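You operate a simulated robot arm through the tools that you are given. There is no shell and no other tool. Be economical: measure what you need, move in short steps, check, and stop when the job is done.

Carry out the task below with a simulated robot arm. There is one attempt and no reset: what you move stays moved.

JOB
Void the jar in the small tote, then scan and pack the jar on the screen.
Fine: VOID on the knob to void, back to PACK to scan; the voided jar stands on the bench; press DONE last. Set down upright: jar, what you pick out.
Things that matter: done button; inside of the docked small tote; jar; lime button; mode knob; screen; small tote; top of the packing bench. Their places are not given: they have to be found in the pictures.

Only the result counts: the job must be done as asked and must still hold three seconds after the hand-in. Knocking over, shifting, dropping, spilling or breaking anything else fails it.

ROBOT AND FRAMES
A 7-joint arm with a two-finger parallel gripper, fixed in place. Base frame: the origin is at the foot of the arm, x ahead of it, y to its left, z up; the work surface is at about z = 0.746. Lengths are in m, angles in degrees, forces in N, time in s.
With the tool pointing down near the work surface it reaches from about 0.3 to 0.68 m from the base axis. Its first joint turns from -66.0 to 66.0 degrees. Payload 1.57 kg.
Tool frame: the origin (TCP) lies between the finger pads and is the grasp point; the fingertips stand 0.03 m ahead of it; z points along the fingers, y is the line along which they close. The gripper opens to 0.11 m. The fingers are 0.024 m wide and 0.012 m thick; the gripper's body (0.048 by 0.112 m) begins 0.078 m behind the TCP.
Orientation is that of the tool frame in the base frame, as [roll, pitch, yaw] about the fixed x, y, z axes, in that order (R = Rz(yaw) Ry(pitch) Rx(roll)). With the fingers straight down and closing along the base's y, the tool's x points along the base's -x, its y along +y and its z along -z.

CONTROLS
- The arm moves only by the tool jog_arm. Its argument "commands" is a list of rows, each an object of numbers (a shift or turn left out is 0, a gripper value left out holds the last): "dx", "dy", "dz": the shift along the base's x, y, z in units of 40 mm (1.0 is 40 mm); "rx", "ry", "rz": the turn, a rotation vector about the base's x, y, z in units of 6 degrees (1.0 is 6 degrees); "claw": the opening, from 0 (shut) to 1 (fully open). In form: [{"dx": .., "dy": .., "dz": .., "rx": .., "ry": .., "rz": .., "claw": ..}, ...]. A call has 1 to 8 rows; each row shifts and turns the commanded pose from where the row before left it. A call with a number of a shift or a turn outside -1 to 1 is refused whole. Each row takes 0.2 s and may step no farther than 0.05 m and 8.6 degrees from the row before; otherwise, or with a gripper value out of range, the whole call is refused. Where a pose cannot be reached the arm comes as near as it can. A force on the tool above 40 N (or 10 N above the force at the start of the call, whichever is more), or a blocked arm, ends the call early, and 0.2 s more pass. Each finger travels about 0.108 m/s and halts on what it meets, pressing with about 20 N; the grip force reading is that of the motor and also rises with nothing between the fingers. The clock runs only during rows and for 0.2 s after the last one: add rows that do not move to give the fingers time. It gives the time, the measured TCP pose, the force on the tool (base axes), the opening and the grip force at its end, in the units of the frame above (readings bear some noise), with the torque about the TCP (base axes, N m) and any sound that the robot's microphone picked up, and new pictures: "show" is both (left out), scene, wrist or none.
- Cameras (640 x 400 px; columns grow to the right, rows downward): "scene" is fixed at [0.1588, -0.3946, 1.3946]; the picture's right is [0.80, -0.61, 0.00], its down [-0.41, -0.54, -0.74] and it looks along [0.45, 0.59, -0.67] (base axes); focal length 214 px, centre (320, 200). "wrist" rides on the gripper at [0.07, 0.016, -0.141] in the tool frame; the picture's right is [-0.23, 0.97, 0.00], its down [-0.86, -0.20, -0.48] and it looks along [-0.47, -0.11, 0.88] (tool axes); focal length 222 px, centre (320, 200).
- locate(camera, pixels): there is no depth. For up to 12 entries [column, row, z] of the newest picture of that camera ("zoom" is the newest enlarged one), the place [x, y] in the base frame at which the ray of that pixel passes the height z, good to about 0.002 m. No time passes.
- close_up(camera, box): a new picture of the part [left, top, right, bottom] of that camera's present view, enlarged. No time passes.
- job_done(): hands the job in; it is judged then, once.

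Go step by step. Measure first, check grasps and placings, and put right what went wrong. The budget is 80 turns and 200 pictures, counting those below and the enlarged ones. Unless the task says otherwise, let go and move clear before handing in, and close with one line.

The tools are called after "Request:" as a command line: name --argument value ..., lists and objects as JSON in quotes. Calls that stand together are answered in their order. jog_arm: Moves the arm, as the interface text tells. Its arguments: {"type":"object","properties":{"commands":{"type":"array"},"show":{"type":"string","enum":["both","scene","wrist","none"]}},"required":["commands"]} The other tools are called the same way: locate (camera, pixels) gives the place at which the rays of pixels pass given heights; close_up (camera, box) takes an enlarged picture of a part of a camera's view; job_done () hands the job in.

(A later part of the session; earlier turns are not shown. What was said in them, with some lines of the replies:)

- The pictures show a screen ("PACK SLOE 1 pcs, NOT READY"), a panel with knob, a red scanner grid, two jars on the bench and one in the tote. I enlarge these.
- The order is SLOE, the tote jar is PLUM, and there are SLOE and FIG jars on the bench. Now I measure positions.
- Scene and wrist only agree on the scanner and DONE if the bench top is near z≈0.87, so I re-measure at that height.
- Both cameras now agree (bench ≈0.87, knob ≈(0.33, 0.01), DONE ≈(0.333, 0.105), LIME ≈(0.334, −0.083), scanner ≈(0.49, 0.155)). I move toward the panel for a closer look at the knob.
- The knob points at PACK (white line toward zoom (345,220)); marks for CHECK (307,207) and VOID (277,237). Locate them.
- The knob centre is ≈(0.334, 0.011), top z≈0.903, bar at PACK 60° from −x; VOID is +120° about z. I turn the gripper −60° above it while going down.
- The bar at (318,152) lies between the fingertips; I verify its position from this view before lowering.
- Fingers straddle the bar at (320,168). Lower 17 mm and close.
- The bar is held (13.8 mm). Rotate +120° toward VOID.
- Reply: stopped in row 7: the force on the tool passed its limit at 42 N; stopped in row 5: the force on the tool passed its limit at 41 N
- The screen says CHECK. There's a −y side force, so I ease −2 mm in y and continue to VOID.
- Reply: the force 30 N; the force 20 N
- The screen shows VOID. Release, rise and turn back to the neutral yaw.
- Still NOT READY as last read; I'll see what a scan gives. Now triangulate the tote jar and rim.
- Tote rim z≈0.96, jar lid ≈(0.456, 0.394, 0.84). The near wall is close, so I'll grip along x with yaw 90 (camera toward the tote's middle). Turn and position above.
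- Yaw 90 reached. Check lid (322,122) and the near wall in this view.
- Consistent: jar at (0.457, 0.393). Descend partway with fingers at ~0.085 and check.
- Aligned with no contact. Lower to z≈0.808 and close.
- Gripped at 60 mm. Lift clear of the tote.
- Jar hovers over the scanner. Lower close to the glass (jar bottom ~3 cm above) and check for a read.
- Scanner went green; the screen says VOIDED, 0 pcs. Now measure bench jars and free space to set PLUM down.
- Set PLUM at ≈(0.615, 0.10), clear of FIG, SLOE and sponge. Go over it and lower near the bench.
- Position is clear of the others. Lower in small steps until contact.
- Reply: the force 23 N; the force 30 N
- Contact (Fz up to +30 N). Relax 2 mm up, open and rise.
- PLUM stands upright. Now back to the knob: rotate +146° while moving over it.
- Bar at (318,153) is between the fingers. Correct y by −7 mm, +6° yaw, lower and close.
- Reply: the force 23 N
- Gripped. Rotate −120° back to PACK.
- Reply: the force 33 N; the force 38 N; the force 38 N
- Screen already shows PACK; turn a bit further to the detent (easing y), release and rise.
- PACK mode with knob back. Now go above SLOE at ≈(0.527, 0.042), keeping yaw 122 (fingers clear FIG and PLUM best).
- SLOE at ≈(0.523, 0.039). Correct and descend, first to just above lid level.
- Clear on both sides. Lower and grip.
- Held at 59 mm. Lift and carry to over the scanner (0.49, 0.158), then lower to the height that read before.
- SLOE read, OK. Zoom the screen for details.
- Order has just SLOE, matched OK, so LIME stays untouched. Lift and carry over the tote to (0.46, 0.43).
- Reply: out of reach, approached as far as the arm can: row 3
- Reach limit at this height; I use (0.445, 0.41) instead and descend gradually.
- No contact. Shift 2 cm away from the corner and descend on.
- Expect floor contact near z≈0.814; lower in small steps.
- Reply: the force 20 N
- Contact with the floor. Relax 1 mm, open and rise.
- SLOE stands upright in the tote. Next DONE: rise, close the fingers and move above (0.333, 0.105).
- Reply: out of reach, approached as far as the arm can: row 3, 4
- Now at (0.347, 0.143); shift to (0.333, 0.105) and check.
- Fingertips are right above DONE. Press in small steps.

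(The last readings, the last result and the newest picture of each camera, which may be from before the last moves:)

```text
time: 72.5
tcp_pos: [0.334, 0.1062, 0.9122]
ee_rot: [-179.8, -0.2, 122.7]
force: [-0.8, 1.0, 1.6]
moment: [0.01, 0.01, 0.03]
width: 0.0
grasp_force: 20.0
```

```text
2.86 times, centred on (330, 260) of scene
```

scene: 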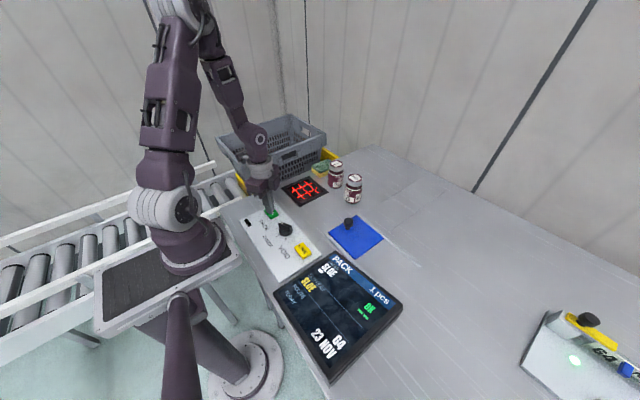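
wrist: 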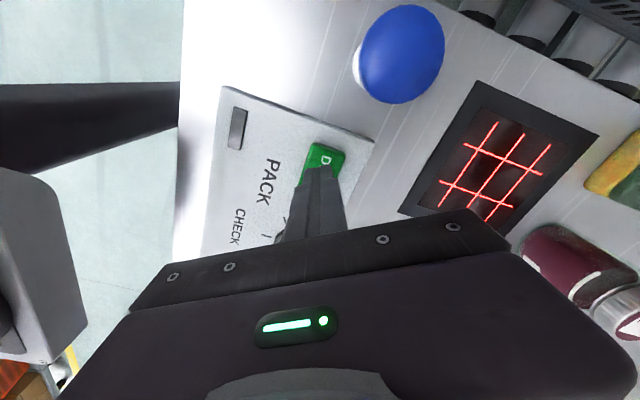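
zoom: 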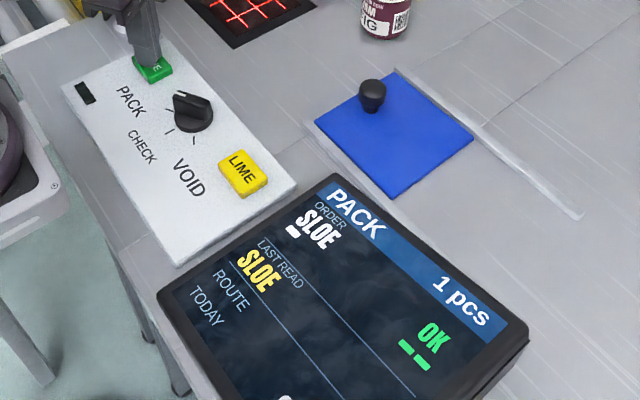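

Slight contact (1.6 N), not actuated yet. Press on.

Request:
jog_arm --commands '[{"dz": -0.06}, {"dz": -0.06}, {}]' --show "scene"

Request:
close_up --camera "scene" --box '[240, 190, 420, 330]'

```text
time: 73.3
tcp_pos: [0.3333, 0.1051, 0.906]
ee_rot: [-179.8, -0.1, 122.6]
force: [-1.0, -1.4, 9.9]
moment: [-0.05, 0.02, 0.04]
width: 0.0
grasp_force: 19.6
heard: click
```

scene: 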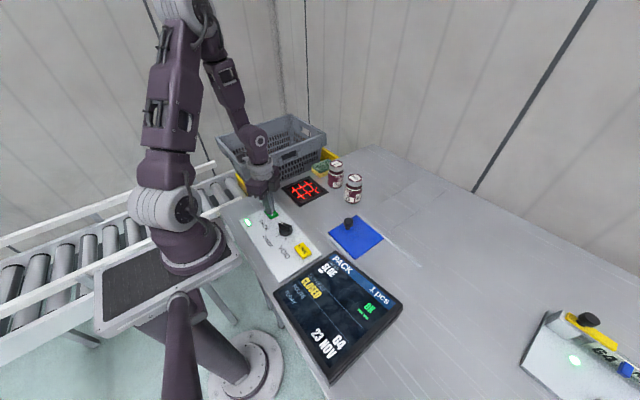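

```text
2.86 times, centred on (330, 260) of scene
```

zoom: 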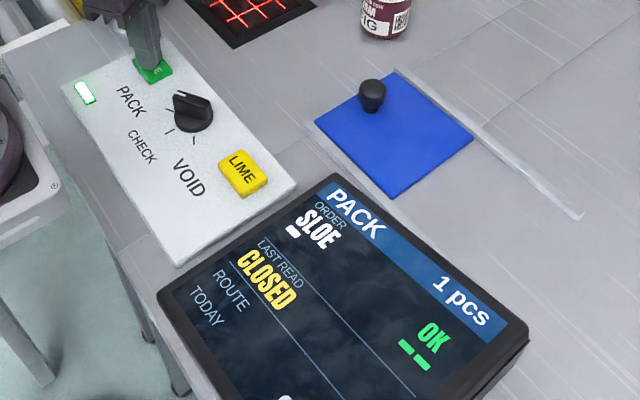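

A click was heard, the lamp is green and the screen says CLOSED. Rise clear and check everything.

Request:
jog_arm --commands '[{"dz": 0.5}, {"dz": 1}, {"dz": 1}, {"dz": 1}, {"dz": 1}, {"dz": 1}, {}]'

Request:
close_up --camera "scene" --box '[220, 120, 420, 330]'

```text
time: 74.9
tcp_pos: [0.3334, 0.1037, 1.1252]
ee_rot: [-179.7, 0.0, 122.6]
force: [0.3, 0.5, 0.0]
moment: [0.02, 0.02, 0.05]
width: 0.0
grasp_force: 20.2
```

scene: 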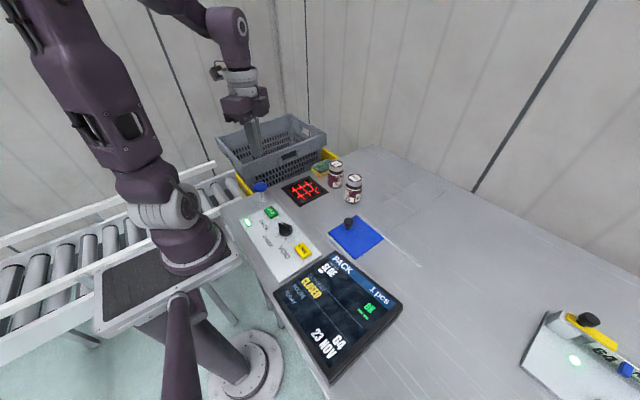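
wrist: 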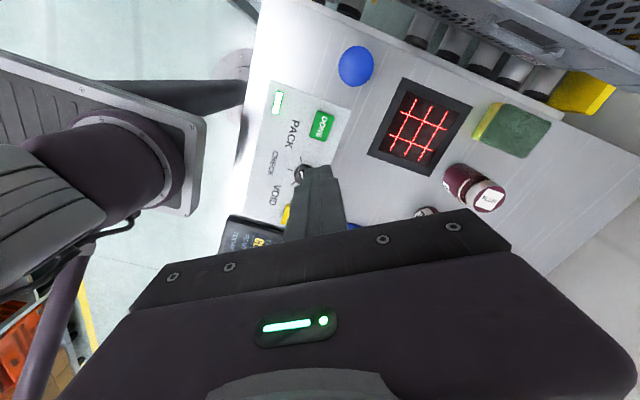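

```text
1.90 times, centred on (320, 225) of scene
```

zoom: 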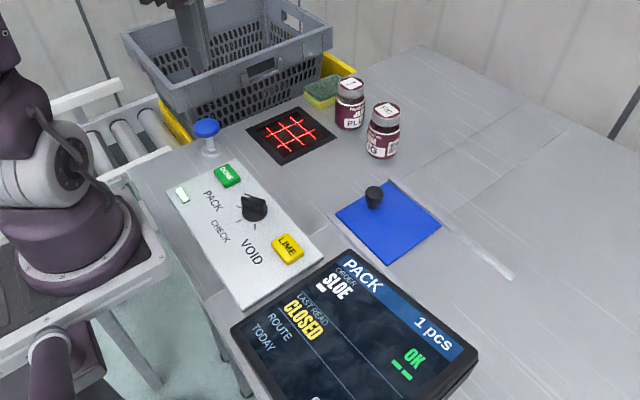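

Screen reads PACK, SLOE OK, 1 pcs, CLOSED. PLUM stands on the bench, SLOE is in the tote and the arm is clear, so I hand in.

Request:
job_done

```text
The job is handed in.
```

I voided the PLUM jar and stood it upright on the bench, then scanned the SLOE jar (screen: OK, 1 pcs) and packed it upright in the small tote. The knob is back on PACK, DONE was pressed last (screen: CLOSED), and the job is handed in.
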